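You operate a simulated robot arm through the tools that you are given. There is no shell and no other tool. Be economical: measure what you need, move in short steps, check, and stop when the job is done.

You run a simulated two-armed robot. Do the job below in one go: nothing can be reset, and whatever is moved stays where it is left.

Task
Cap both glue bottles and stand them on the cork top.
Fine: screw the blue cap on Fast and the green cap on Flex.

Only the result counts: the job must be done as asked and must still hold three seconds after the hand-in. Knocking over, shifting, dropping, spilling or breaking anything else fails it. A push-on lid holds only when it is set on centred and level and pressed home; a screw cap is set on level and turned clockwise until tight.

Robot
Two 6-joint arms with two-finger parallel grippers on one trunk, on a base that drives. Base frame: it is fixed to the floor where the robot stands at the start and does not move with it; the origin is under the middle of the robot, x ahead of it, y to its left, z up. Units: cm, degrees, N and s.
The left shoulder is at the start at [6, 18.7, 122.2], the right one opposite. With the tool pointing down near the work surface each hand reaches from about 22 to 62 cm from the robot's upright axis, wherever it stands, measured 20 degrees to its own side. Places, roughly: cork top of the wooden bench [50, -70, 90]. Payload 1.57 kg a hand.
Tool frame (each hand has its own): the origin (TCP) lies between the finger pads and is the grasp point; the fingertips stand 3 cm ahead of it; z points along the fingers, y is the line along which they close. Largest opening 11 cm; finger width 2.4, thickness 1.2; the body of the gripper, 4.8 by 11.2 cm, starts 7.8 cm behind the TCP.
Orientation is that of the tool frame in the base frame, as a unit quaternion [x, y, z, w]. With the fingers straight down and closing along the base's y, the tool's x points along the base's -x, its y along +y and its z along -z.

Tools
- The arms move only by the tool send_rows. It takes "left_motion", "right_motion" or both (then of equal length, played together; a hand with none holds still); each is a list of rows, each a list of 7 numbers: the shift along the tool's x, y, z in units of 30 mm (1.0 is 30 mm), then the turn, a rotation vector about the tool's x, y, z in units of 4 degrees (1.0 is 4 degrees), then the gripper command, from -1 (shut) to 1 (fully open), values between in proportion. In form: [[tx, ty, tz, rx, ry, rz, fingers], ...]. A call has 1 to 20 rows; each row shifts and turns the commanded pose from where the row before left it, along the tool's axes as they then stand. A call with a number of a shift or a turn outside -1 to 1 is refused whole. A row lasts 0.2 s, in which the tool goes at most 5 cm and 8.6 degrees; a call with a longer step from one row to the next is refused whole, and so is a gripper value outside its range. A pose out of reach is approached as far as the arm can. The call stops where the force on the tool passes 40 N (or 10 N more than at its start, if that is more) or the arm is blocked; 0.2 s more then pass. Each finger travels about 15.3 cm/s and halts on what it meets, pressing with about 36 N; the grip force reading is that of the motor and also rises with nothing between the fingers. The clock runs only during rows and for 0.2 s after the last one: add rows that do not move to give the fingers time. The reply holds the time, the measured pose of the TCP, the force on the tool along the base axes, the opening and the grip force, in the units named above and with some noise.
- Cameras (640 x 400 px; columns grow to the right, rows downward): "scene" is now at [1.02, -1.38, 175.74]; the picture's right is [-0.20, -0.98, 0.00], its down [-0.79, 0.16, -0.59] and it looks along [0.58, -0.12, -0.81] (base axes); focal length 266 px, centre (320, 200). "left" rides on the left gripper at [7, -1.6, -14.1] in its tool frame; the picture's right is [0.23, 0.97, 0.00], its down [-0.85, 0.20, -0.48] and it looks along [-0.47, 0.11, 0.88] (tool axes); focal length 222 px, centre (320, 200). "right" rides on the right gripper at [7, 1.6, -14.1] in its tool frame; the picture's right is [-0.23, 0.97, 0.00], its down [-0.86, -0.20, -0.48] and it looks along [-0.47, -0.11, 0.88] (tool axes); focal length 222 px, centre (320, 200). There is no depth. A picture from a camera that has moved, and an enlarged one, comes with that camera's place and axes in the base frame and with its lens.
- capture(camera): a new picture of that camera. No time passes.
- slide_trunk(by): slides the trunk up (or, below 0, down) by that many cm; the arms and the scene camera ride with it, the base frame stays. It gives what a move gives, with no picture.
- drive_base(legs): drives the robot by 1 to 6 legs, each [ahead, left, turn to the left] in cm, cm and degrees, along the robot's own axes; the way and the turn of a leg run together, so that a leg with both is an arc; at most 150 cm and 180 degrees a leg. The arms and the cameras ride along, it lands a little off, and it stops where it bumps. It gives what a move gives.
- pan_tilt(pan, tilt): turns the head with the scene camera to pan (to the left, within 86 degrees either way) and tilt (down, from -29 to 69), counted from straight ahead of the robot. It gives what a move gives.
- zoom(camera, box): a new picture of the part [left, top, right, bottom] of that camera's present view, enlarged. No time passes.
- hand_in(): hands the job in; it is judged then, once.

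Go step by step. Nothing tells you exact positions but the pictures and the camera data: compare them with the known pose of the tool, close in by small moves and look again before you grip or let go. The budget is 120 turns and 92 pictures, counting those below and the enlarged ones. Unless the task says otherwise, let go and move clear before handing in, and close with one line.

The tools are called after "Emit:" by a JSON object that holds its "op" and its "data". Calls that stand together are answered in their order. send_rows: Moves the arms, as the interface text tells. Its arguments: {"type":"object","properties":{"left_motion":{"type":"array","items":{"type":"array","items":{"type":"number"}}},"right_motion":{"type":"array","items":{"type":"array","items":{"type":"number"}}}},"required":[]} The other tools are called the same way: slide_trunk (by) slides the trunk up or down; drive_base (legs) drives the base; pan_tilt (pan, tilt) turns the head that bears the scene camera; capture (camera) takes a picture; zoom (camera, box) takes an enlarged picture of a part of a camera's view; hand_in () hands the job in.

At the start:

```text
time: 0.0
left_position: [39.23, 10.93, 125.77]
left_ee_rot: [0.0, 1.0, 0.0, 0.0]
left_force: [-0.1, 0.1, -0.1]
left_width: 11.0
left_gripper_force: 0.0
right_position: [39.64, -24.99, 120.89]
right_ee_rot: [-0.001, 1.0, 0.0, 0.0]
right_force: [-0.2, -0.2, 0.3]
right_width: 11.0
right_gripper_force: 0.1
trunk travel left (down, up): [-85.0, 14.0]
robot x, y, heading: [-0.07, 0.23, -0.1]
head pan, tilt: [-11.4, 53.8]
```

scene: 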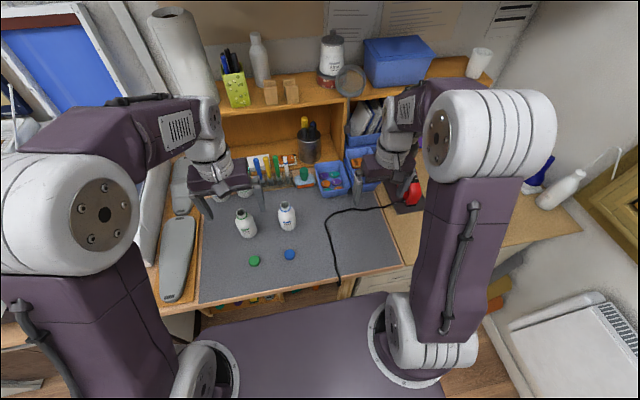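
right: 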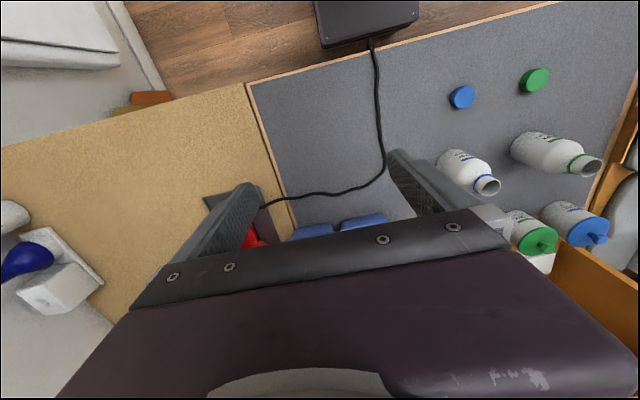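
left: 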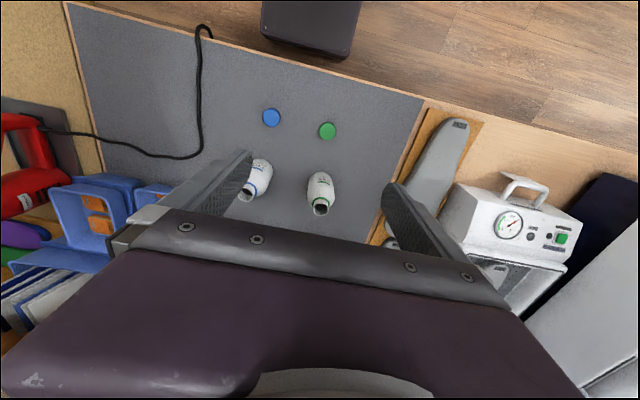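

I see two open bottles standing on the grey mat, with a green cap and a blue cap in front of them. I'll zoom in to read the labels and get positions.

Emit:
{"op": "zoom", "data": {"camera": "scene", "box": [220, 190, 320, 275]}}

Emit:
{"op": "zoom", "data": {"camera": "left", "box": [220, 90, 380, 230]}}

Emit:
{"op": "zoom", "data": {"camera": "right", "box": [420, 50, 640, 220]}}

```text
4.71 times, centred on (270, 232) of scene
camera zoom: at [1.02, -1.38, 175.74], right [-0.2, -0.98, 0.0], down [-0.79, 0.16, -0.59], along [0.58, -0.12, -0.81], focal length 1252 px, centre (555, 47)
```

zoom: 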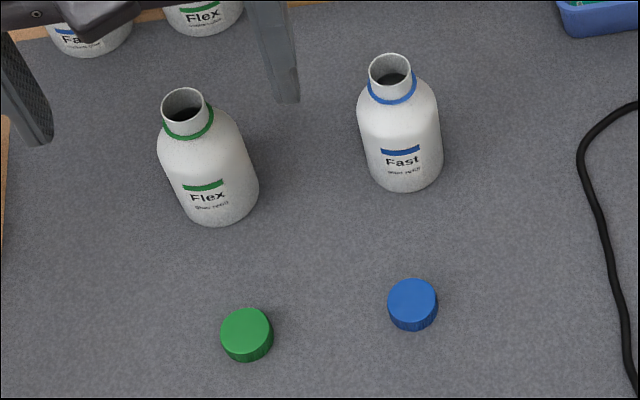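

```text
2.86 times, centred on (300, 160) of left
camera zoom: at [32.19, 9.18, 139.8], right [-0.23, 0.97, 0.0], down [0.85, 0.2, 0.48], along [0.47, 0.11, -0.88], focal length 635 px, centre (377, 314)
```

zoom: 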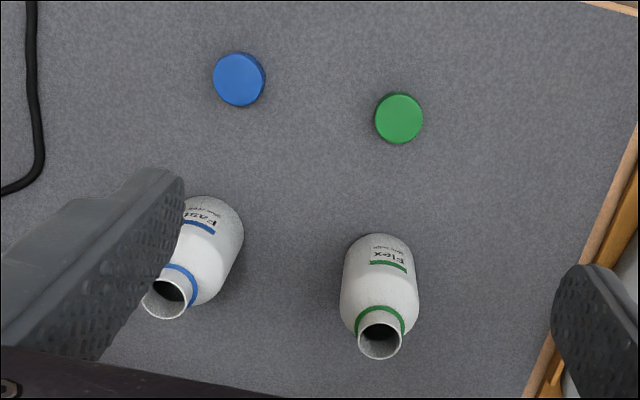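

```text
2.35 times, centred on (530, 135) of right
camera zoom: at [32.65, -23.22, 135.08], right [0.23, 0.97, 0.0], down [0.86, -0.2, 0.48], along [0.47, -0.11, -0.88], focal length 523 px, centre (-174, 353)
```

zoom: 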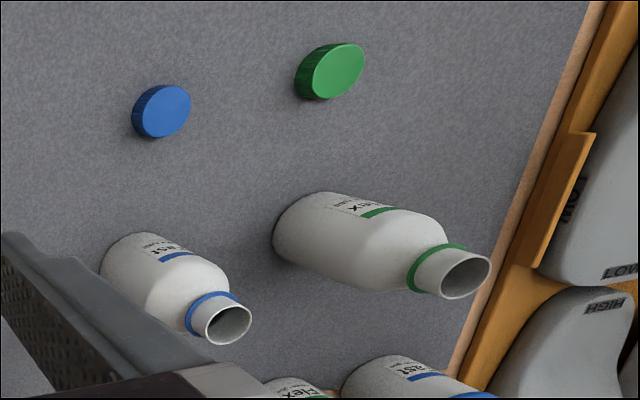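

The uncapped bottles are Fast, near (55.5,-0.3), and Flex, near (55.4,14.8). The caps are at about (41.4,1) for blue and (41.3,12.9) for green. Next I'll look at the cork top on the right.

Emit:
{"op": "pan_tilt", "data": {"pan": -50, "tilt": 45}}

Emit:
{"op": "capture", "data": {"camera": "scene"}}

```text
time: 1.1
left_position: [39.18, 10.95, 125.8]
left_ee_rot: [0.0, 1.0, -0.001, -0.001]
left_force: [-0.2, 0.3, 0.1]
left_width: 11.0
left_gripper_force: 0.2
right_position: [39.55, -24.94, 120.87]
right_ee_rot: [0.0, 1.0, 0.001, 0.0]
right_force: [0.3, -0.5, -0.1]
right_width: 10.98
right_gripper_force: 0.1
trunk travel left (down, up): [-85.0, 14.0]
robot x, y, heading: [0.25, 0.15, -0.1]
head pan, tilt: [-50.0, 45.0]
```

```text
85 pictures are left
camera scene: at [-0.94, -6.14, 176.93], right [-0.77, -0.64, 0.0], down [-0.46, 0.54, -0.71], along [0.45, -0.54, -0.71], focal length 266 px, centre (320, 200)
```

scene: 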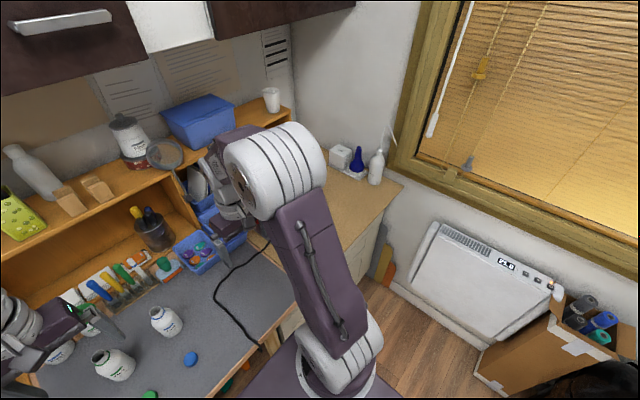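

The cork top runs from about x 29 to beyond x 50 and y -36 to -104. It looks free at x 32–48. I'll bring the left hand over the blue cap and start pitching the right hand so it can hold bottles from the side.

Emit:
{"op": "send_rows", "data": {"left_motion": [[-0.037, -0.165, 0.33, 0, 0, 0, 0.1], [-0.037, -0.165, 0.33, 0, 0, 0, 0.1], [-0.037, -0.165, 0.33, 0, 0, 0, 0.1], [-0.037, -0.165, 0.33, 0, 0, 0, 0.1], [-0.037, -0.165, 0.33, 0, 0, 0, 0.1], [-0.037, -0.165, 0.33, 0, 0, 0, 0.1], [-0.037, -0.165, 0.33, 0, 0, 0, 0.1], [-0.037, -0.165, 0.33, 0, 0, 0, 0.1], [-0.037, -0.165, 0.33, 0, 0, 0, 0.1], [-0.037, -0.165, 0.33, 0, 0, 0, 0.1], [-0.037, -0.165, 0.33, 0, 0, 0, 0.1], [-0.037, -0.165, 0.33, 0, 0, 0, 0.1], [-0.037, -0.165, 0.33, 0, 0, 0, 0.1], [-0.037, -0.165, 0.33, 0, 0, 0, 0.1], [-0.037, -0.165, 0.33, 0, 0, 0, 0.1], [-0.037, -0.165, 0.33, 0, 0, 0, 0.1], [-0.037, -0.165, 0.33, 0, 0, 0, 0.1], [-0.037, -0.165, 0.33, 0, 0, 0, 0.1], [-0.037, -0.165, 0.33, 0, 0, 0, 0.1], [-0.037, -0.165, 0.33, 0, 0, 0, 0.1]], "right_motion": [[0, 0, 0, 0, 0, -0.94, 1], [0, 0, 0, 0, 0, -0.94, 1], [0, 0, 0, 0, 0, -0.94, 1], [0, 0, 0, 0, 0, -0.94, 1], [0, 0, 0, 0, 0, -0.94, 1], [0, 0, 0, 0, 0, -0.94, 1], [0, 0, 0, 0, 0, -0.94, 1], [0, 0, 0, 0, 0, -0.94, 1], [0, 0, 0, 0, -1, 0, 1], [0, 0, 0, 0, -1, 0, 1], [0, 0, 0, 0, -1, 0, 1], [0, 0, 0, 0, -1, 0, 1], [0, 0, 0, 0, -1, 0, 1], [0, 0, 0, 0, -1, 0, 1], [0, 0, 0, 0, -1, 0, 1], [0, 0, 0, 0, -1, 0, 1], [0, 0, 0, 0, -1, 0, 1], [0, 0, 0, 0, -1, 0, 1], [0, 0, 0, 0, -1, 0, 1], [0, 0, 0, 0, -1, 0, 1]]}}

Emit:
{"op": "capture", "data": {"camera": "left"}}

Emit:
{"op": "capture", "data": {"camera": "right"}}

```text
time: 5.2
left_position: [41.49, 0.69, 106.0]
left_ee_rot: [0.0, 1.0, 0.001, 0.0]
left_force: [0.7, 0.3, 0.2]
left_width: 6.03
left_gripper_force: 0.1
right_position: [39.61, -25.0, 120.85]
right_ee_rot: [-0.237, 0.882, 0.106, 0.394]
right_force: [-0.7, -0.7, 0.6]
right_width: 10.99
right_gripper_force: 0.1
trunk travel left (down, up): [-85.0, 14.0]
robot x, y, heading: [-0.27, -0.07, -0.3]
head pan, tilt: [-50.0, 45.0]
```

```text
84 pictures are left
camera left: at [34.52, -0.86, 120.02], right [-0.23, 0.97, 0.0], down [0.86, 0.2, 0.48], along [0.47, 0.11, -0.88], focal length 222 px, centre (320, 200)
```

left: 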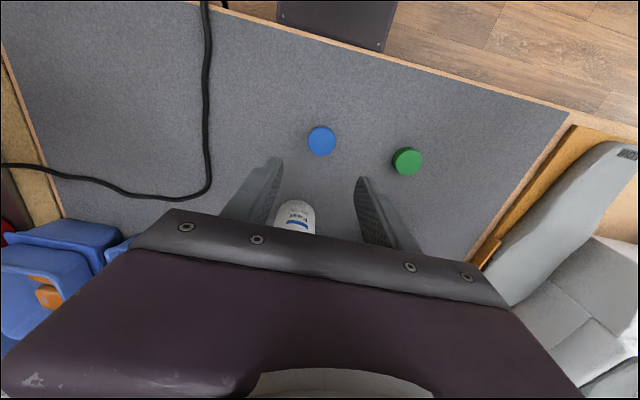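

```text
83 pictures are left
camera right: at [25.69, -31.11, 125.18], right [-0.36, 0.92, 0.17], down [0.29, -0.06, 0.96], along [0.89, 0.39, -0.24], focal length 222 px, centre (320, 200)
```

right: 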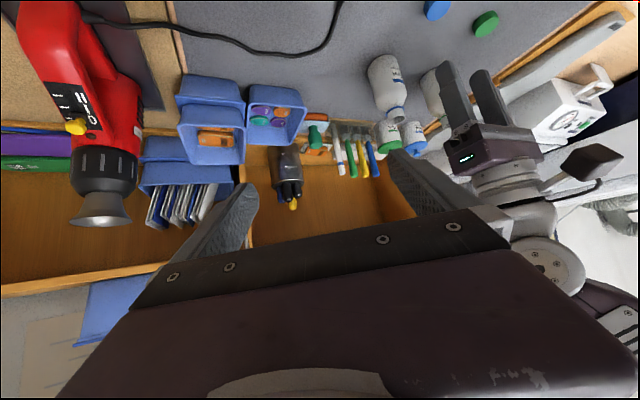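

The blue cap lies nearly under the left hand, at about (41.1,0.9). I'll descend partway and finish the right hand's pitch.

Emit:
{"op": "send_rows", "data": {"left_motion": [[0.03, 0.02, 0.67, 0, 0, 0, 0.1], [0.03, 0.02, 0.67, 0, 0, 0, 0.1], [0.02, 0.02, 0.67, 0, 0, 0, 0.1], [0, 0, 0.67, 0, 0, 0, 0.1]], "right_motion": [[0, 0, 0, 0, -1, 0, 1], [0, 0, 0, 0, -1, 0, 1], [0, 0, 0, 0, -1, 0, 1], [0, 0, 0, 0, 0, 0, 1]]}}

Emit:
{"op": "capture", "data": {"camera": "left"}}

```text
time: 6.2
left_position: [41.12, 0.95, 97.82]
left_ee_rot: [0.0, 1.0, 0.0, -0.001]
left_force: [-0.2, 0.3, -0.1]
left_width: 6.06
left_gripper_force: 0.0
right_position: [39.59, -24.88, 120.75]
right_ee_rot: [-0.224, 0.836, 0.13, 0.483]
right_force: [-0.4, 0.4, 0.5]
right_width: 11.0
right_gripper_force: 0.0
trunk travel left (down, up): [-85.0, 14.0]
robot x, y, heading: [0.31, -0.08, -0.0]
head pan, tilt: [-50.0, 45.0]
```

```text
82 pictures are left
camera left: at [34.17, -0.72, 111.89], right [-0.23, 0.97, 0.0], down [0.85, 0.2, 0.48], along [0.47, 0.11, -0.88], focal length 222 px, centre (320, 200)
```

left: 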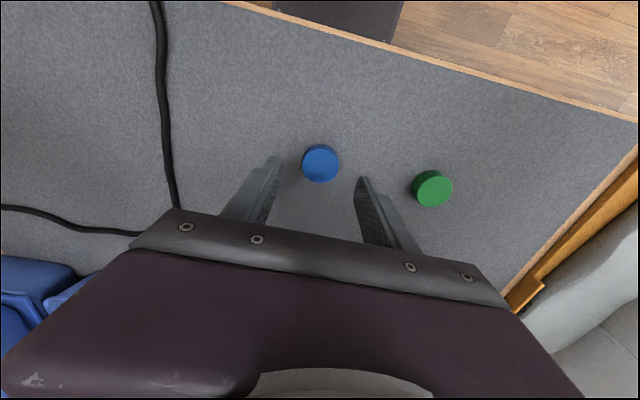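

Emit:
{"op": "send_rows", "data": {"left_motion": [[0.05, 0, 0.7, 0, 0, 0, 0.1], [0.05, 0, 0.7, 0, 0, 0, 0.1], [0, 0, 0, 0, 0, 0, 0.1]]}}

Emit:
{"op": "zoom", "data": {"camera": "left", "box": [220, 100, 420, 260]}}

```text
time: 7.0
left_position: [40.69, 1.15, 93.71]
left_ee_rot: [0.0, 1.0, 0.0, 0.0]
left_force: [0.9, 0.2, -0.5]
left_width: 6.05
left_gripper_force: 0.0
right_position: [39.58, -24.99, 120.88]
right_ee_rot: [-0.224, 0.836, 0.129, 0.483]
right_force: [-0.6, -0.7, -0.1]
right_width: 11.02
right_gripper_force: 0.1
trunk travel left (down, up): [-85.0, 14.0]
robot x, y, heading: [-0.06, -0.24, 0.2]
head pan, tilt: [-50.0, 45.0]
```

```text
2.50 times, centred on (320, 180) of left
camera zoom: at [33.76, -0.58, 107.77], right [-0.23, 0.97, 0.0], down [0.85, 0.2, 0.48], along [0.47, 0.11, -0.88], focal length 555 px, centre (320, 250)
```

zoom: 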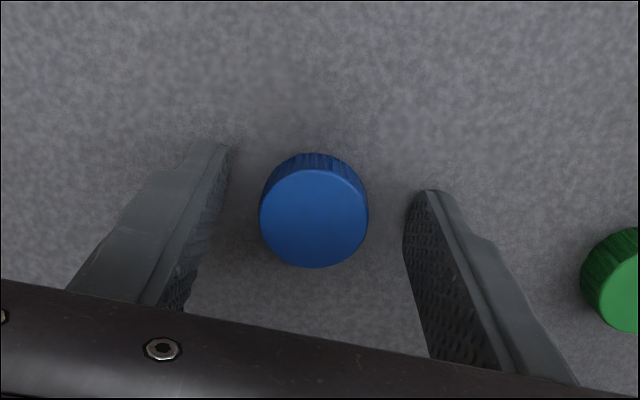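

Emit:
{"op": "send_rows", "data": {"left_motion": [[-0.1, 0, 0, 0, 0, 0, 0.1], [0, 0, 0, 0, 0, 0, -0.3], [0, 0, 0, 0, 0, 0, -0.6], [0, 0, 0, 0, 0, 0, -1], [0, 0, 0, 0, 0, 0, -1]]}}

Emit:
{"op": "zoom", "data": {"camera": "left", "box": [220, 100, 420, 260]}}

```text
time: 8.2
left_position: [41.0, 1.17, 93.68]
left_ee_rot: [0.0, 1.0, 0.0, -0.001]
left_force: [-0.2, 0.3, 0.3]
left_width: 3.32
left_gripper_force: 36.7
right_position: [39.56, -25.04, 120.74]
right_ee_rot: [-0.224, 0.836, 0.129, 0.484]
right_force: [0.9, 0.6, 0.5]
right_width: 10.99
right_gripper_force: 0.1
trunk travel left (down, up): [-85.0, 14.0]
robot x, y, heading: [-0.04, 0.04, -0.1]
head pan, tilt: [-50.0, 45.0]
```

```text
2.50 times, centred on (320, 180) of left
camera zoom: at [34.08, -0.6, 107.79], right [-0.23, 0.97, 0.0], down [0.85, 0.2, 0.48], along [0.47, 0.11, -0.88], focal length 555 px, centre (320, 250)
```

zoom: 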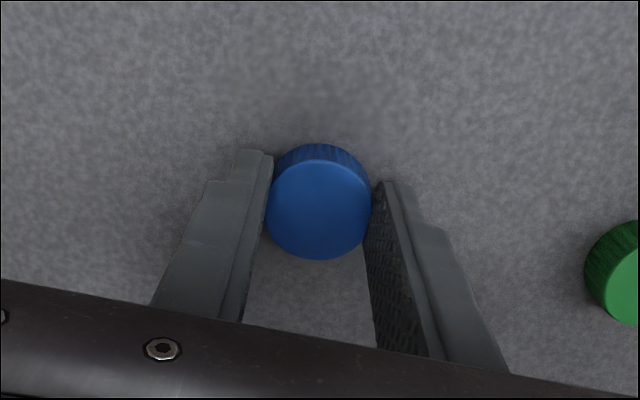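

The blue cap is held centred at 3.3 cm wide. I'll lift it clear and bring the right hand to a pre-grasp point beside Fast.

Emit:
{"op": "send_rows", "data": {"left_motion": [[0, 0, -0.8, 0, 0, 0, -1], [0, 0, -0.8, 0, 0, 0, -1], [0, 0, -0.8, 0, 0, 0, -1], [0, 0, -0.8, 0, 0, 0, -1], [0, 0.5, -0.8, 0, 0, 0, -1], [0, 0.5, -0.8, 0, 0, 0, -1], [0, 0.5, -0.8, 0, 0, 0, -1], [0, 0.5, -0.8, 0, 0, 0, -1], [0, 0.5, 0, 0, 0, 0, -1], [0, 0.5, 0, 0, 0, 0, -1], [0, 0.5, 0, 0, 0, 0, -1], [0, 0.5, 0, 0, 0, 0, -1]], "right_motion": [[0.428, 0.373, 0.636, 0, 0, 0, 1], [0.428, 0.373, 0.636, 0, 0, 0, 1], [0.428, 0.373, 0.636, 0, 0, 0, 1], [0.428, 0.373, 0.636, 0, 0, 0, 1], [0.428, 0.373, 0.636, 0, 0, 0, 1], [0.428, 0.373, 0.636, 0, 0, 0, 1], [0.428, 0.373, 0.636, 0, 0, 0, 1], [0.428, 0.373, 0.636, 0, 0, 0, 1], [0.428, 0.373, 0.636, 0, 0, 0, 1], [0.428, 0.373, 0.636, 0, 0, 0, 1], [0.428, 0.373, 0.636, 0, 0, 0, 1], [0.428, 0.373, 0.636, 0, 0, 0, 1]]}}

Emit:
{"op": "pan_tilt", "data": {"pan": 0, "tilt": 50}}

Emit:
{"op": "capture", "data": {"camera": "right"}}

Emit:
{"op": "capture", "data": {"camera": "scene"}}

```text
time: 10.8
left_position: [41.23, 13.02, 112.87]
left_ee_rot: [0.0, 1.0, -0.001, -0.001]
left_force: [0.6, 0.5, 0.4]
left_width: 3.29
left_gripper_force: 36.3
right_position: [48.25, -11.54, 118.78]
right_ee_rot: [-0.224, 0.838, 0.132, 0.48]
right_force: [0.3, 0.9, -0.1]
right_width: 10.98
right_gripper_force: 0.1
right hand out of reach, approached as far as the arm can: row 1, 2, 3, 4, 5, 6, 7, 8, 9, 10, 11, 12
trunk travel left (down, up): [-85.0, 14.0]
robot x, y, heading: [-0.02, 0.16, -0.1]
head pan, tilt: [-50.0, 45.0]
```

```text
time: 12.0
left_position: [41.37, 13.03, 112.95]
left_ee_rot: [-0.001, 1.0, 0.0, 0.0]
left_force: [0.2, 0.2, -0.5]
left_width: 3.29
left_gripper_force: 35.8
right_position: [48.21, -11.62, 118.93]
right_ee_rot: [-0.225, 0.837, 0.132, 0.481]
right_force: [-0.3, -0.5, -0.4]
right_width: 10.99
right_gripper_force: 0.1
trunk travel left (down, up): [-85.0, 14.0]
robot x, y, heading: [0.18, 0.07, 0.0]
head pan, tilt: [0.0, 50.0]
```

```text
79 pictures are left
camera right: at [33.7, -17.98, 120.04], right [-0.39, 0.9, 0.2], down [0.12, -0.17, 0.98], along [0.91, 0.41, -0.04], focal length 222 px, centre (320, 200)
```

right: 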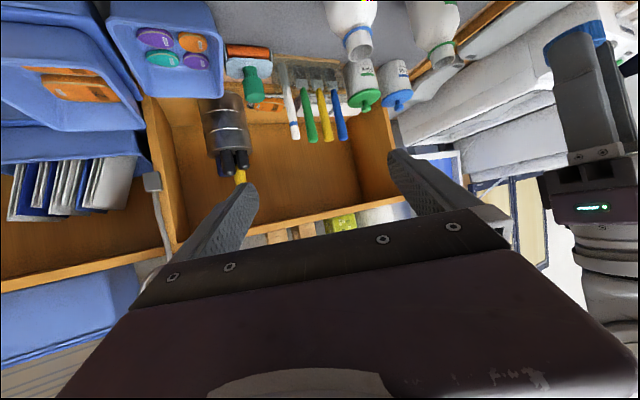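

```text
78 pictures are left
camera scene: at [1.57, 0.09, 176.24], right [0.0, -1.0, 0.0], down [-0.77, 0.0, -0.64], along [0.64, 0.0, -0.77], focal length 266 px, centre (320, 200)
```

scene: 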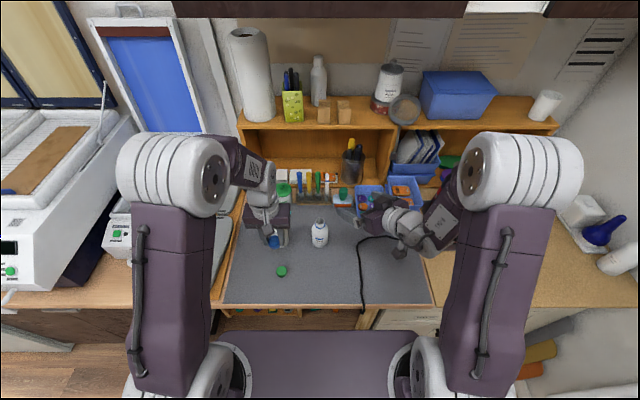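

The right wrist is too steep to reach low at this trunk height. Lowering the trunk should fix that, so I'll raise the left hand first and then slide down.

Emit:
{"op": "send_rows", "data": {"left_motion": [[0, 0.1, -1, 0, 0, 0, -1], [0, 0.1, -1, 0, 0, 0, -1], [0, 0.1, -1, 0, 0, 0, -1], [0, 0.1, -1, 0, 0, 0, -1], [0, 0.1, -1, 0, 0, 0, -1]]}}

Emit:
{"op": "slide_trunk", "data": {"by": -20}}

Emit:
{"op": "capture", "data": {"camera": "right"}}

Emit:
{"op": "capture", "data": {"camera": "scene"}}

```text
time: 13.2
left_position: [40.98, 14.69, 127.78]
left_ee_rot: [0.0, 1.0, -0.001, 0.0]
left_force: [-0.5, 1.0, 0.4]
left_width: 3.31
left_gripper_force: 35.8
right_position: [48.13, -11.5, 118.98]
right_ee_rot: [-0.226, 0.837, 0.133, 0.481]
right_force: [0.5, 0.8, 0.2]
right_width: 10.99
right_gripper_force: 0.0
trunk travel left (down, up): [-85.0, 14.0]
robot x, y, heading: [-0.21, -0.57, -0.1]
head pan, tilt: [0.0, 50.0]
```

```text
time: 15.4
left_position: [40.99, 14.57, 107.69]
left_ee_rot: [0.0, 1.0, 0.0, 0.0]
left_force: [0.0, 0.2, 0.0]
left_width: 3.3
left_gripper_force: 35.8
right_position: [48.13, -11.58, 98.88]
right_ee_rot: [-0.225, 0.837, 0.133, 0.481]
right_force: [0.6, -0.6, 0.3]
right_width: 10.99
right_gripper_force: 0.1
trunk travel left (down, up): [-65.0, 34.0]
robot x, y, heading: [-0.04, 0.01, -0.0]
head pan, tilt: [0.0, 50.0]
```

```text
77 pictures are left
camera right: at [33.68, -17.99, 100.05], right [-0.39, 0.9, 0.2], down [0.12, -0.17, 0.98], along [0.91, 0.41, -0.04], focal length 222 px, centre (320, 200)
```

right: 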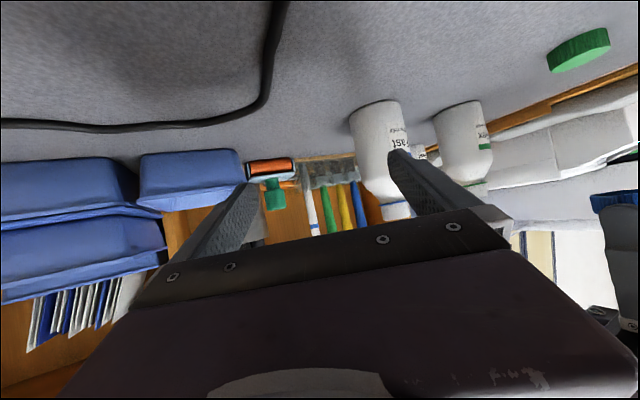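

```text
76 pictures are left
camera scene: at [1.52, 0.08, 156.24], right [0.0, -1.0, 0.0], down [-0.77, 0.0, -0.64], along [0.64, 0.0, -0.77], focal length 266 px, centre (320, 200)
```

scene: 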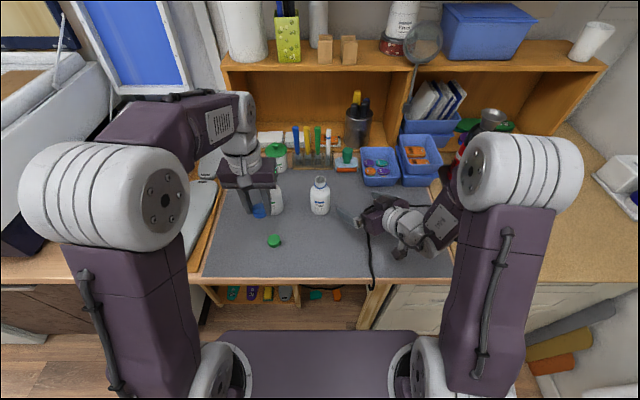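

Trunk lowered. Fast is near (54.3,0.1) with its mouth at z≈101. I'll line the right hand up behind it.

Emit:
{"op": "send_rows", "data": {"right_motion": [[0.117, 0.587, 0.28, 0, 0, 0, 1], [0.117, 0.587, 0.28, 0, 0, 0, 1], [0.117, 0.587, 0.28, 0, 0, 0, 1], [0.117, 0.587, 0.28, 0, 0, 0, 1]]}}

Emit:
{"op": "capture", "data": {"camera": "right"}}

```text
time: 16.4
left_position: [41.02, 14.74, 107.69]
left_ee_rot: [0.0, 1.0, 0.0, 0.0]
left_force: [-0.4, 0.1, 0.0]
left_width: 3.29
left_gripper_force: 35.8
right_position: [48.96, -5.2, 99.69]
right_ee_rot: [-0.224, 0.839, 0.134, 0.478]
right_force: [0.8, 1.0, -0.1]
right_width: 10.98
right_gripper_force: 0.0
right hand out of reach, approached as far as the arm can: row 1, 2, 3, 4
trunk travel left (down, up): [-65.0, 34.0]
robot x, y, heading: [0.0, 0.35, -0.3]
head pan, tilt: [0.0, 50.0]
```

```text
75 pictures are left
camera right: at [34.59, -11.68, 100.75], right [-0.39, 0.9, 0.21], down [0.12, -0.17, 0.98], along [0.91, 0.41, -0.04], focal length 222 px, centre (320, 200)
```

right: 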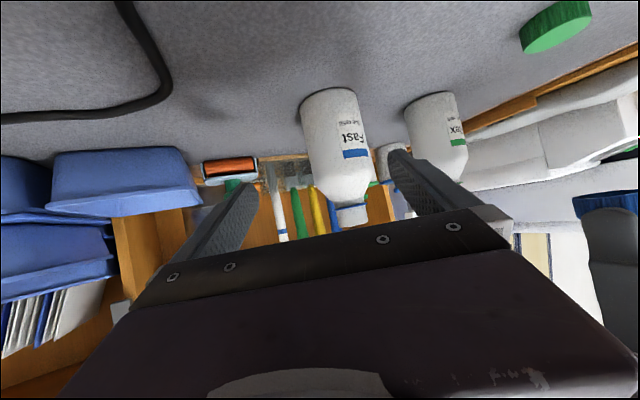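

Still limited at this pitch, so I'll raise both hands and lower the trunk by another 12 cm.

Emit:
{"op": "send_rows", "data": {"left_motion": [[0, 0, -1, 0, 0, 0, -1], [0, 0, -1, 0, 0, 0, -1], [0, 0, -1, 0, 0, 0, -1], [0, 0, -1, 0, 0, 0, -1]], "right_motion": [[-0.866, 0, -0.5, 0, 0, 0, 1], [-0.866, 0, -0.5, 0, 0, 0, 1], [-0.866, 0, -0.5, 0, 0, 0, 1], [-0.866, 0, -0.5, 0, 0, 0, 1]]}}

Emit:
{"op": "slide_trunk", "data": {"by": -12}}

```text
time: 17.4
left_position: [40.81, 14.64, 120.03]
left_ee_rot: [0.0, 1.0, -0.001, 0.0]
left_force: [-1.1, -0.9, -0.2]
left_width: 3.29
left_gripper_force: 35.9
right_position: [49.05, -5.39, 111.53]
right_ee_rot: [-0.224, 0.837, 0.132, 0.481]
right_force: [-0.3, 0.5, -0.4]
right_width: 11.02
right_gripper_force: 0.1
trunk travel left (down, up): [-65.0, 34.0]
robot x, y, heading: [-0.01, -0.04, 0.0]
head pan, tilt: [0.0, 50.0]
```

```text
time: 18.9
left_position: [41.02, 14.7, 107.86]
left_ee_rot: [0.0, 1.0, 0.0, 0.0]
left_force: [0.2, -0.3, 0.4]
left_width: 3.28
left_gripper_force: 35.8
right_position: [49.16, -5.35, 99.45]
right_ee_rot: [-0.224, 0.837, 0.132, 0.481]
right_force: [-0.3, 0.2, 0.2]
right_width: 11.01
right_gripper_force: 0.1
trunk travel left (down, up): [-53.0, 46.0]
robot x, y, heading: [-0.25, -0.46, 0.1]
head pan, tilt: [0.0, 50.0]
```

Emit:
{"op": "send_rows", "data": {"right_motion": [[0.475, 0.233, 0.178, 0, 0, 0, 1], [0.475, 0.233, 0.178, 0, 0, 0, 1], [0.475, 0.233, 0.178, 0, 0, 0, 1]]}}

Emit:
{"op": "capture", "data": {"camera": "right"}}

Emit:
{"op": "zoom", "data": {"camera": "scene", "box": [220, 120, 460, 270]}}

```text
time: 19.7
left_position: [41.09, 14.65, 107.73]
left_ee_rot: [0.0, 1.0, 0.0, 0.001]
left_force: [-1.1, 0.3, 0.1]
left_width: 3.3
left_gripper_force: 35.5
right_position: [47.35, -3.83, 94.84]
right_ee_rot: [-0.224, 0.837, 0.131, 0.481]
right_force: [-0.2, 0.1, 0.0]
right_width: 11.0
right_gripper_force: 0.1
trunk travel left (down, up): [-53.0, 46.0]
robot x, y, heading: [-0.12, -0.29, -0.2]
head pan, tilt: [0.0, 50.0]
```

```text
74 pictures are left
camera right: at [32.96, -10.24, 96.09], right [-0.39, 0.9, 0.2], down [0.12, -0.17, 0.98], along [0.91, 0.41, -0.04], focal length 222 px, centre (320, 200)
```

right: 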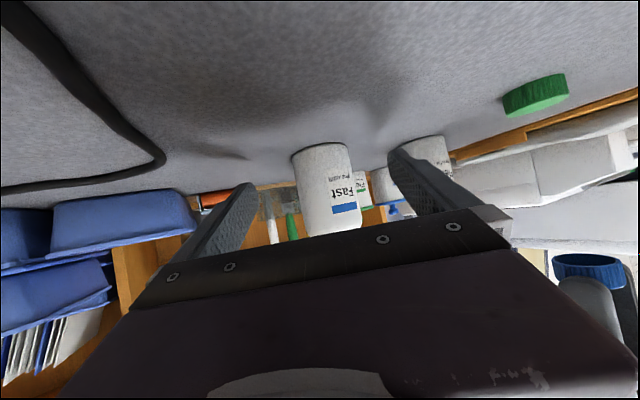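

```text
2.67 times, centred on (340, 195) of scene
camera zoom: at [1.56, 0.09, 144.24], right [0.0, -1.0, 0.0], down [-0.77, 0.0, -0.64], along [0.64, 0.0, -0.77], focal length 710 px, centre (267, 213)
```

zoom: 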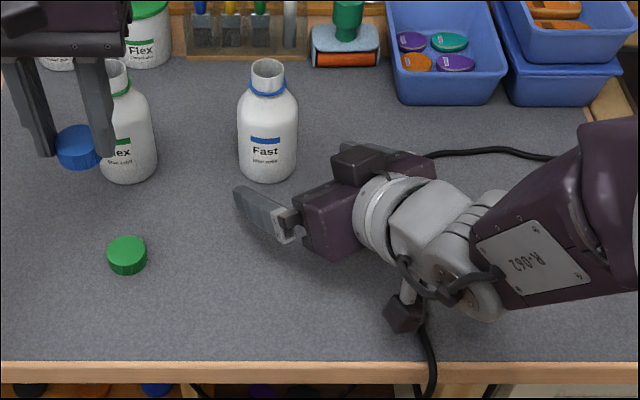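

The right hand is low behind Fast and lined up. I'll advance 7.6 cm along the table with the fingers open.

Emit:
{"op": "send_rows", "data": {"right_motion": [[-0.32, 0.03, 0.55, 0, 0, 0, 1], [-0.32, 0.03, 0.55, 0, 0, 0, 1], [-0.32, 0.03, 0.55, 0, 0, 0, 1], [-0.32, 0.03, 0.55, 0, 0, 0, 1]]}}

Emit:
{"op": "capture", "data": {"camera": "right"}}

Emit:
{"op": "zoom", "data": {"camera": "scene", "box": [220, 120, 460, 270]}}

```text
time: 20.7
left_position: [41.13, 14.59, 107.88]
left_ee_rot: [0.0, 1.0, 0.0, 0.0]
left_force: [-0.3, -0.8, 0.6]
left_width: 3.28
left_gripper_force: 36.1
right_position: [53.81, 0.24, 95.05]
right_ee_rot: [-0.224, 0.837, 0.132, 0.481]
right_force: [-0.8, 0.0, 0.3]
right_width: 11.0
right_gripper_force: 0.1
trunk travel left (down, up): [-53.0, 46.0]
robot x, y, heading: [-0.26, -0.08, 0.0]
head pan, tilt: [0.0, 50.0]
```

```text
72 pictures are left
camera right: at [39.39, -6.13, 96.18], right [-0.39, 0.9, 0.2], down [0.12, -0.17, 0.98], along [0.91, 0.41, -0.04], focal length 222 px, centre (320, 200)
```

right: 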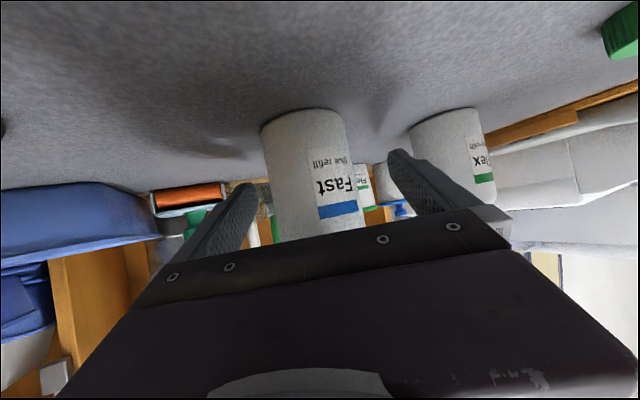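

```text
2.67 times, centred on (340, 195) of scene
camera zoom: at [1.58, 0.12, 144.24], right [0.0, -1.0, 0.0], down [-0.77, 0.0, -0.64], along [0.64, 0.0, -0.77], focal length 710 px, centre (267, 213)
```

zoom: 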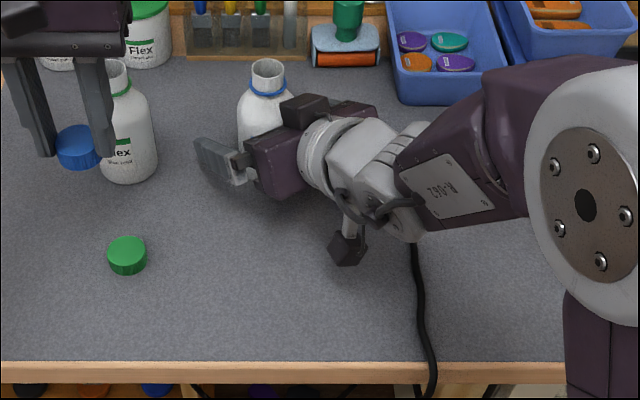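

Emit:
{"op": "send_rows", "data": {"right_motion": [[0, 0, 0, 0, 0, 0, 0.5], [0, 0, 0, 0, 0, 0, 0.3], [0, 0, 0, 0, 0, 0, 0.15], [0, 0, 0, 0, 0, 0, 0.0], [0, 0, 0, 0, 0, 0, -0.2], [0, 0, 0, 0, 0, 0, -1], [0, 0, 0, 0, 0, 0, -1]]}}

Emit:
{"op": "capture", "data": {"camera": "right"}}

Emit:
{"op": "zoom", "data": {"camera": "scene", "box": [220, 120, 460, 270]}}

```text
time: 22.3
left_position: [40.98, 14.67, 107.82]
left_ee_rot: [0.0, 1.0, 0.0, 0.0]
left_force: [-0.1, -0.1, -0.8]
left_width: 3.32
left_gripper_force: 35.8
right_position: [53.79, 0.26, 95.05]
right_ee_rot: [-0.224, 0.837, 0.131, 0.481]
right_force: [-0.1, -1.3, 1.0]
right_width: 5.91
right_gripper_force: 35.8
trunk travel left (down, up): [-53.0, 46.0]
robot x, y, heading: [0.05, 0.42, -0.1]
head pan, tilt: [0.0, 50.0]
```

```text
70 pictures are left
camera right: at [39.33, -6.18, 96.19], right [-0.39, 0.9, 0.2], down [0.12, -0.17, 0.98], along [0.91, 0.41, -0.04], focal length 222 px, centre (320, 200)
```

right: 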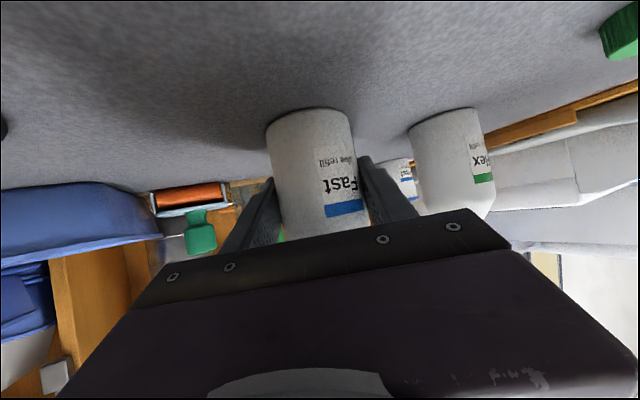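

```text
2.67 times, centred on (340, 195) of scene
camera zoom: at [1.53, 0.07, 144.24], right [0.0, -1.0, 0.0], down [-0.77, 0.0, -0.64], along [0.64, 0.0, -0.77], focal length 710 px, centre (267, 213)
```

zoom: 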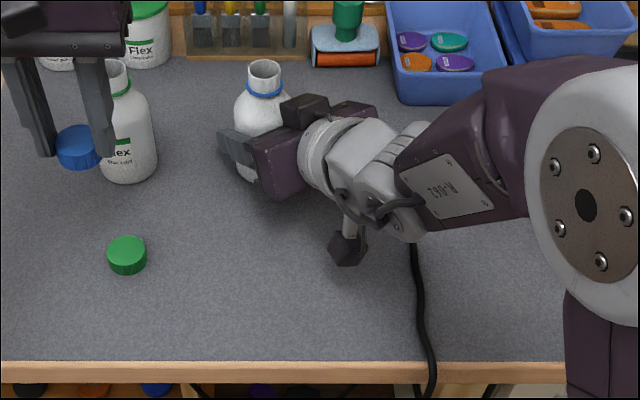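

Fast is gripped at 5.9 cm. I'll lift it slightly, bring it 3.6 cm nearer to the left arm, and set it down still held.

Emit:
{"op": "send_rows", "data": {"right_motion": [[-0.145, 0, -0.084, 0, 0, 0, -1], [-0.145, 0, -0.084, 0, 0, 0, -1], [0.09, 0.36, -0.153, 0, 0, 0, -1], [0.09, 0.36, -0.153, 0, 0, 0, -1], [0.09, 0.36, -0.153, 0, 0, 0, -1], [0.09, 0, 0.05, 0, 0, 0, -1], [0.09, 0, 0.05, 0, 0, 0, -1], [0.08, 0, 0.046, 0, 0, 0, -1]]}}

Emit:
{"op": "zoom", "data": {"camera": "scene", "box": [220, 120, 380, 220]}}

Emit:
{"op": "capture", "data": {"camera": "left"}}

```text
time: 24.1
left_position: [41.08, 14.65, 107.92]
left_ee_rot: [0.0, 1.0, 0.0, 0.0]
left_force: [0.0, 0.4, 0.2]
left_width: 3.3
left_gripper_force: 35.8
right_position: [50.62, 2.16, 95.11]
right_ee_rot: [-0.223, 0.838, 0.131, 0.481]
right_force: [-0.2, -0.6, 0.2]
right_width: 5.89
right_gripper_force: 36.3
trunk travel left (down, up): [-53.0, 46.0]
robot x, y, heading: [-0.08, -0.46, -0.1]
head pan, tilt: [0.0, 50.0]
```

```text
4.00 times, centred on (300, 170) of scene
camera zoom: at [1.53, 0.07, 144.24], right [0.0, -1.0, 0.0], down [-0.77, 0.0, -0.64], along [0.64, 0.0, -0.77], focal length 1064 px, centre (400, 320)
```

zoom: 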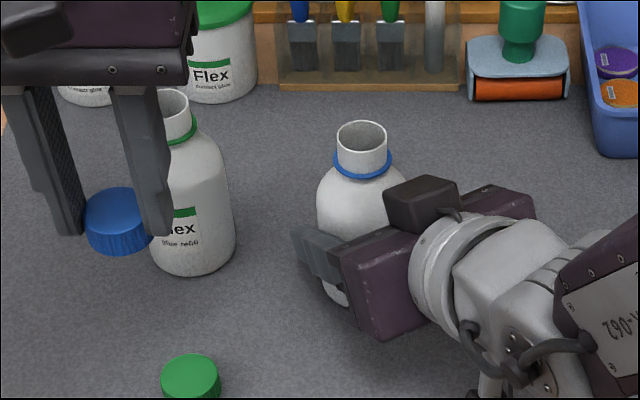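

```text
67 pictures are left
camera left: at [34.12, 12.97, 121.93], right [-0.23, 0.97, 0.0], down [0.85, 0.2, 0.48], along [0.47, 0.11, -0.88], focal length 222 px, centre (320, 200)
```

left: 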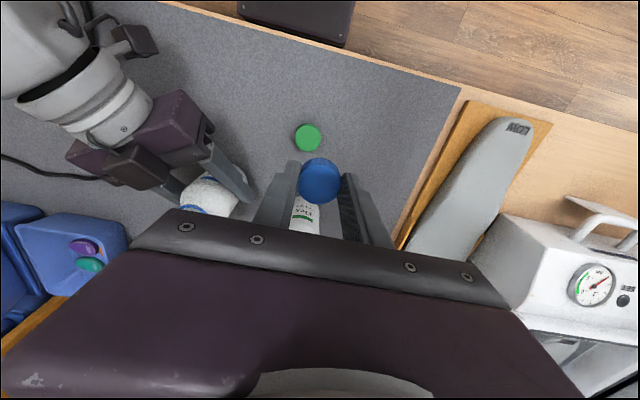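

Fast stands held, with its mouth near (50.9,2.4,102). I'll bring the left hand with the blue cap above it and pre-rotate it anticlockwise to allow a long clockwise stroke.

Emit:
{"op": "send_rows", "data": {"left_motion": [[-0.545, -0.68, -0.3, 0, 0, 0, -1], [-0.545, -0.68, -0.3, 0, 0, 0, -1], [-0.545, -0.68, -0.3, 0, 0, 0, -1], [-0.545, -0.68, -0.2, 0, 0, 0, -1], [-0.545, -0.68, -0.1, 0, 0, 0, -1], [-0.545, -0.68, -0.1, 0, 0, 0, -1], [0, 0, 0, 0, 0, -1, -1], [0, 0, 0, 0, 0, -1, -1], [0, 0, 0, 0, 0, -1, -1], [0, 0, 0, 0, 0, -1, -1], [0, 0, 0, 0, 0, -1, -1], [0, 0, 0, 0, 0, -1, -1], [0, 0, 0, 0, 0, -1, -1], [0, 0, 0, 0, 0, -1, -1], [0, 0, 0, 0, 0, -1, -1], [0, 0, 0, 0, 0, -1, -1], [0, 0, 0, 0, 0, -1, -1], [0, 0, 0, 0, 0, -1, -1], [0, 0, 0, 0, 0, -1, -1], [0, 0, 0, 0, 0, -1, -1]]}}

Emit:
{"op": "zoom", "data": {"camera": "scene", "box": [220, 110, 380, 210]}}

Emit:
{"op": "capture", "data": {"camera": "left"}}

```text
time: 28.3
left_position: [46.83, 3.91, 107.77]
left_ee_rot: [-0.47, 0.883, -0.001, 0.001]
left_force: [0.9, -0.4, 0.4]
left_width: 3.28
left_gripper_force: 36.5
left hand out of reach, approached as far as the arm can: row 4, 5, 6
right_position: [50.74, 2.21, 95.11]
right_ee_rot: [-0.225, 0.838, 0.132, 0.48]
right_force: [1.4, 0.6, 5.9]
right_width: 5.93
right_gripper_force: 36.0
trunk travel left (down, up): [-53.0, 46.0]
robot x, y, heading: [-0.17, -0.05, -0.1]
head pan, tilt: [0.0, 50.0]
```

```text
4.00 times, centred on (300, 160) of scene
camera zoom: at [1.49, 0.09, 144.24], right [0.0, -1.0, 0.0], down [-0.77, 0.0, -0.64], along [0.64, 0.0, -0.77], focal length 1064 px, centre (400, 360)
```

zoom: 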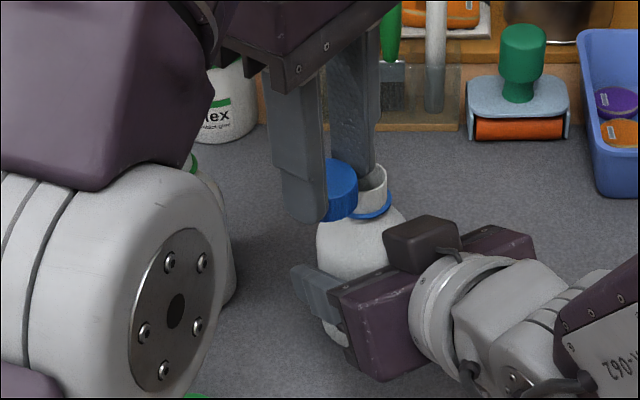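

```text
65 pictures are left
camera left: at [44.34, -2.91, 121.86], right [-0.94, 0.35, 0.0], down [0.31, 0.82, 0.48], along [0.17, 0.45, -0.88], focal length 222 px, centre (320, 200)
```

left: 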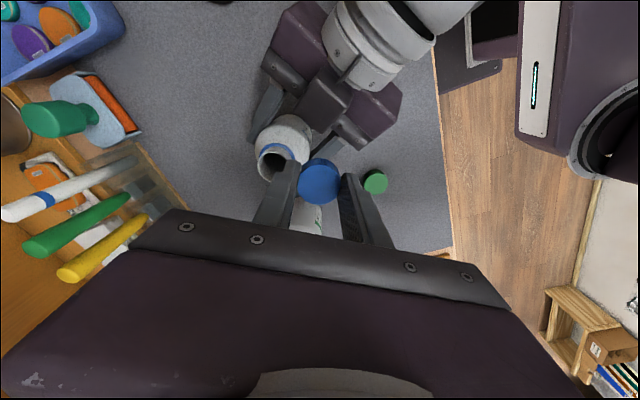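

The left hand ran out of reach there. I'll back it off and bring the held bottle nearer, to about (45.5,5).

Emit:
{"op": "send_rows", "data": {"left_motion": [[-0.305, 0.74, 0, 0, 0, 0, -1], [-0.305, 0.74, 0, 0, 0, 0, -1], [-0.305, 0.74, 0, 0, 0, 0, -1], [0, 0, 0, 0, 0, 0, -1], [0, 0, 0, 0, 0, 0, -1], [0, 0, 0, 0, 0, 0, -1], [0, 0, 0, 0, 0, 0, -1], [0, 0, 0, 0, 0, 0, -1], [0, 0, 0, 0, 0, 0, -1], [0, 0, 0, 0, 0, 0, -1], [0, 0, 0, 0, 0, 0, -1]], "right_motion": [[0, 0, 0, 0, 0, 0, -1], [0, 0, 0, 0, 0, 0, -1], [0, 0, 0, 0, 0, 0, -1], [-0.1, 0, -0.058, 0, 0, 0, -1], [-0.1, 0, -0.058, 0, 0, 0, -1], [0.13, 0.42, -0.224, 0, 0, 0, -1], [0.13, 0.42, -0.224, 0, 0, 0, -1], [0.13, 0.42, -0.224, 0, 0, 0, -1], [0.13, 0.42, -0.224, 0, 0, 0, -1], [0.1, 0, 0.058, 0, 0, 0, -1], [0.11, 0, 0.064, 0, 0, 0, -1]]}}

Emit:
{"op": "zoom", "data": {"camera": "scene", "box": [220, 110, 380, 210]}}

Emit:
{"op": "capture", "data": {"camera": "left"}}

```text
time: 30.7
left_position: [42.91, 9.67, 107.86]
left_ee_rot: [-0.469, 0.883, -0.001, -0.001]
left_force: [-0.1, -1.3, -0.2]
left_width: 3.33
left_gripper_force: 35.9
right_position: [48.57, 2.09, 95.69]
right_ee_rot: [-0.227, 0.837, 0.136, 0.479]
right_force: [-0.8, 0.5, -2.2]
right_width: 5.93
right_gripper_force: 36.1
right hand out of reach, approached as far as the arm can: row 7, 8, 9
trunk travel left (down, up): [-53.0, 46.0]
robot x, y, heading: [-0.21, -0.18, 0.3]
head pan, tilt: [0.0, 50.0]
```

```text
4.00 times, centred on (300, 160) of scene
camera zoom: at [1.57, 0.08, 144.24], right [0.0, -1.0, 0.0], down [-0.77, 0.0, -0.64], along [0.64, 0.0, -0.77], focal length 1064 px, centre (400, 360)
```

zoom: 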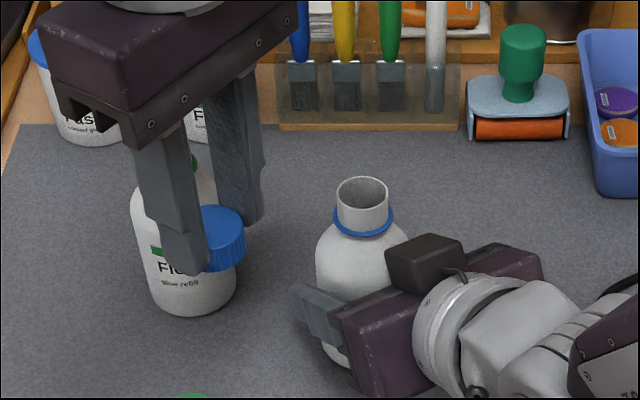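

```text
63 pictures are left
camera left: at [40.44, 2.99, 121.89], right [-0.93, 0.36, 0.0], down [0.31, 0.82, 0.48], along [0.17, 0.45, -0.88], focal length 222 px, centre (320, 200)
```

left: 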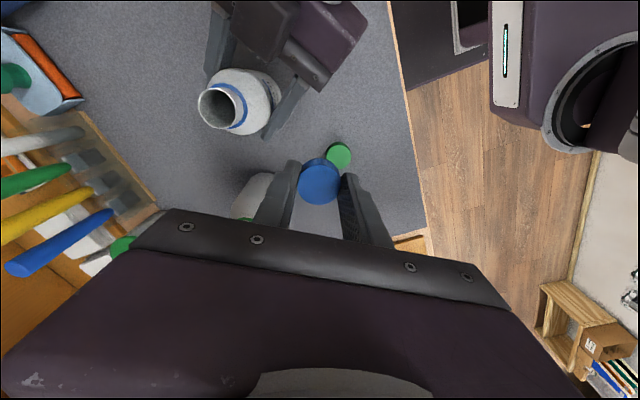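

Right reach and left reach conflict at this trunk height. I'll raise the trunk 6 cm and lower the held bottle back down at about (49.5,0.7).

Emit:
{"op": "slide_trunk", "data": {"by": 6}}

Emit:
{"op": "send_rows", "data": {"right_motion": [[0.375, -0.112, 0.225, 0, 0, 0, -1], [0.375, -0.112, 0.225, 0, 0, 0, -1], [0.375, -0.112, 0.225, 0, 0, 0, -1], [0.375, -0.112, 0.225, 0, 0, 0, -1], [0.3, -0.112, 0.18, 0, 0, 0, -1]]}}

```text
time: 31.7
left_position: [42.92, 9.79, 113.82]
left_ee_rot: [-0.47, 0.883, 0.001, 0.0]
left_force: [0.7, -0.5, -0.7]
left_width: 3.29
left_gripper_force: 36.2
right_position: [48.45, 2.22, 101.71]
right_ee_rot: [-0.226, 0.838, 0.134, 0.478]
right_force: [-0.1, -1.7, -2.4]
right_width: 5.9
right_gripper_force: 35.5
trunk travel left (down, up): [-59.0, 40.0]
robot x, y, heading: [0.3, -0.23, 0.3]
head pan, tilt: [0.0, 50.0]
```

```text
time: 32.9
left_position: [42.87, 9.75, 113.82]
left_ee_rot: [-0.469, 0.883, 0.001, -0.001]
left_force: [1.0, 0.0, 0.6]
left_width: 3.3
left_gripper_force: 35.8
right_position: [49.42, 0.97, 95.52]
right_ee_rot: [-0.224, 0.839, 0.139, 0.476]
right_force: [0.7, 0.0, -2.3]
right_width: 5.9
right_gripper_force: 36.1
trunk travel left (down, up): [-59.0, 40.0]
robot x, y, heading: [-0.02, -0.08, 0.1]
head pan, tilt: [0.0, 50.0]
```

The trunk raise works for the right hand. I'll correct a ~1° tilt, set the bottle down, and bring the cap above it.

Emit:
{"op": "send_rows", "data": {"right_motion": [[0, 0, 0, 0.215, -0.1, -0.14, -1], [0.12, 0, 0.07, 0, 0, 0, -1], [0, 0, 0, 0, 0, 0, -1], [0, 0, 0, 0, 0, 0, -1]]}}

Emit:
{"op": "zoom", "data": {"camera": "scene", "box": [240, 110, 400, 210]}}

Emit:
{"op": "zoom", "data": {"camera": "left", "box": [160, 50, 360, 210]}}

```text
time: 33.9
left_position: [42.99, 9.72, 113.78]
left_ee_rot: [-0.47, 0.883, 0.0, 0.0]
left_force: [0.6, -0.2, -0.4]
left_width: 3.34
left_gripper_force: 35.9
right_position: [49.49, 0.9, 95.55]
right_ee_rot: [-0.223, 0.839, 0.139, 0.476]
right_force: [0.3, 0.0, -2.8]
right_width: 5.89
right_gripper_force: 35.9
right hand out of reach, approached as far as the arm can: row 2
trunk travel left (down, up): [-59.0, 40.0]
robot x, y, heading: [0.06, 0.22, -0.1]
head pan, tilt: [0.0, 50.0]
```

```text
4.00 times, centred on (320, 160) of scene
camera zoom: at [1.57, 0.08, 150.24], right [0.0, -1.0, 0.0], down [-0.77, 0.0, -0.64], along [0.64, 0.0, -0.77], focal length 1064 px, centre (320, 360)
```

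zoom: 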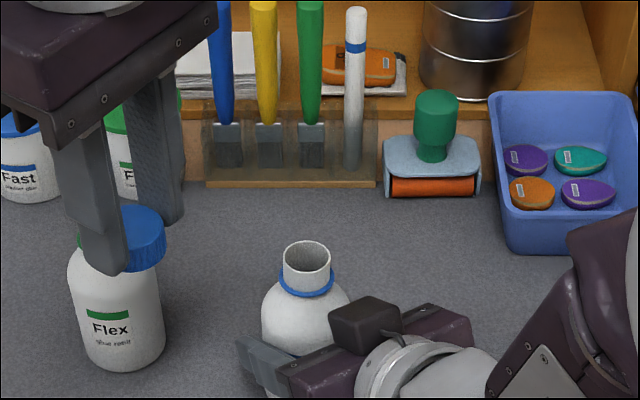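

```text
2.50 times, centred on (260, 130) of left
camera zoom: at [40.44, 2.99, 127.89], right [-0.93, 0.36, 0.0], down [0.31, 0.82, 0.48], along [0.17, 0.45, -0.88], focal length 555 px, centre (470, 375)
```

zoom: 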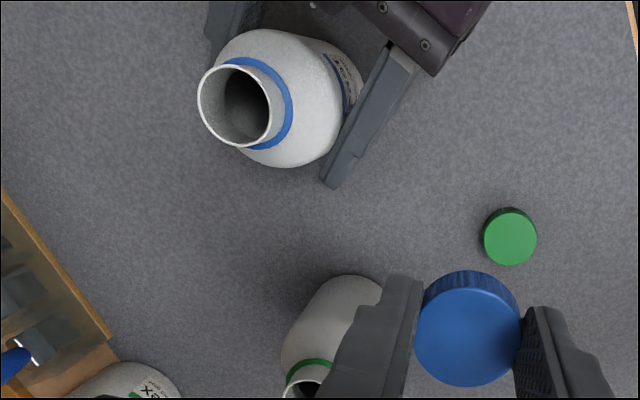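

The right arm is at its wrist limit here. I'll set the bottle down 1.5 cm further out, then regrip with a steeper tool, about 40° down.

Emit:
{"op": "send_rows", "data": {"right_motion": [[-0.108, -0.125, 0.188, 0, 0, 0, -1], [-0.108, -0.125, 0.188, 0, 0, 0, -1], [0, 0, 0, 0.215, -0.1, -0.14, -1], [0.07, 0, 0.04, 0, 0, 0, -1], [0.07, 0, 0.04, 0, 0, 0, -1], [0, 0, 0, 0, 0, 0, -1]]}}

```text
time: 35.3
left_position: [43.01, 9.77, 113.86]
left_ee_rot: [-0.47, 0.883, -0.001, 0.0]
left_force: [-0.5, -0.2, 0.2]
left_width: 3.31
left_gripper_force: 36.0
right_position: [51.39, 1.18, 96.4]
right_ee_rot: [-0.224, 0.837, 0.131, 0.481]
right_force: [0.3, -0.3, -2.8]
right_width: 5.91
right_gripper_force: 36.1
right hand out of reach, approached as far as the arm can: row 1, 4
trunk travel left (down, up): [-59.0, 40.0]
robot x, y, heading: [0.07, 0.15, -0.3]
head pan, tilt: [0.0, 50.0]
```

Emit:
{"op": "slide_trunk", "data": {"by": -1.3}}

```text
time: 35.9
left_position: [42.86, 9.87, 112.57]
left_ee_rot: [-0.469, 0.883, 0.0, 0.001]
left_force: [-0.1, -0.7, -0.7]
left_width: 3.3
left_gripper_force: 36.0
right_position: [51.47, 1.19, 95.23]
right_ee_rot: [-0.223, 0.837, 0.13, 0.483]
right_force: [0.3, -0.5, 2.1]
right_width: 5.89
right_gripper_force: 35.9
trunk travel left (down, up): [-57.7, 41.3]
robot x, y, heading: [-0.22, -0.03, -0.2]
head pan, tilt: [0.0, 50.0]
```

The bottle is now resting on the mat. I'll open, pitch the tool 12° steeper, and regrip.

Emit:
{"op": "send_rows", "data": {"right_motion": [[0, 0, 0, 0, 0, 0, -0.1], [0, 0, 0, 0, 0, 0, 0.2], [0, 0, 0, 0, 0, 0, 0.5], [0, 0, 0, 0, 1, 0, 0.5], [0, 0, 0, 0, 1, 0, 0.5], [0, 0, 0, 0, 1, 0, 0.5], [0, 0, 0, 0, 0, 0, 0.3], [0, 0, 0, 0, 0, 0, 0.15], [0, 0, 0, 0, 0, 0, 0.05], [0, 0, 0, 0, 0, 0, -0.1], [0, 0, 0, 0, 0, 0, -1], [0, 0, 0, 0, 0, 0, -1]]}}

Emit:
{"op": "zoom", "data": {"camera": "scene", "box": [240, 110, 400, 210]}}

```text
time: 38.5
left_position: [42.92, 9.82, 112.58]
left_ee_rot: [-0.469, 0.883, -0.001, 0.0]
left_force: [-0.4, 0.4, 0.9]
left_width: 3.3
left_gripper_force: 36.1
right_position: [51.55, 1.0, 95.07]
right_ee_rot: [-0.236, 0.883, 0.107, 0.392]
right_force: [1.2, -1.3, 2.1]
right_width: 5.89
right_gripper_force: 36.0
trunk travel left (down, up): [-57.7, 41.3]
robot x, y, heading: [0.03, -0.02, -0.0]
head pan, tilt: [0.0, 50.0]
```

```text
4.00 times, centred on (320, 160) of scene
camera zoom: at [1.53, 0.07, 148.94], right [0.0, -1.0, 0.0], down [-0.77, 0.0, -0.64], along [0.64, 0.0, -0.77], focal length 1064 px, centre (320, 360)
```

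zoom: 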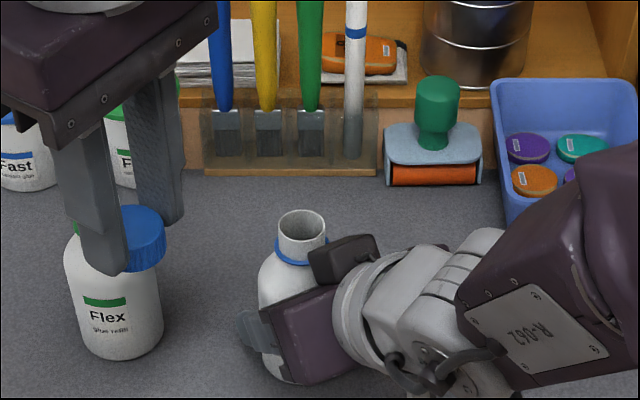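

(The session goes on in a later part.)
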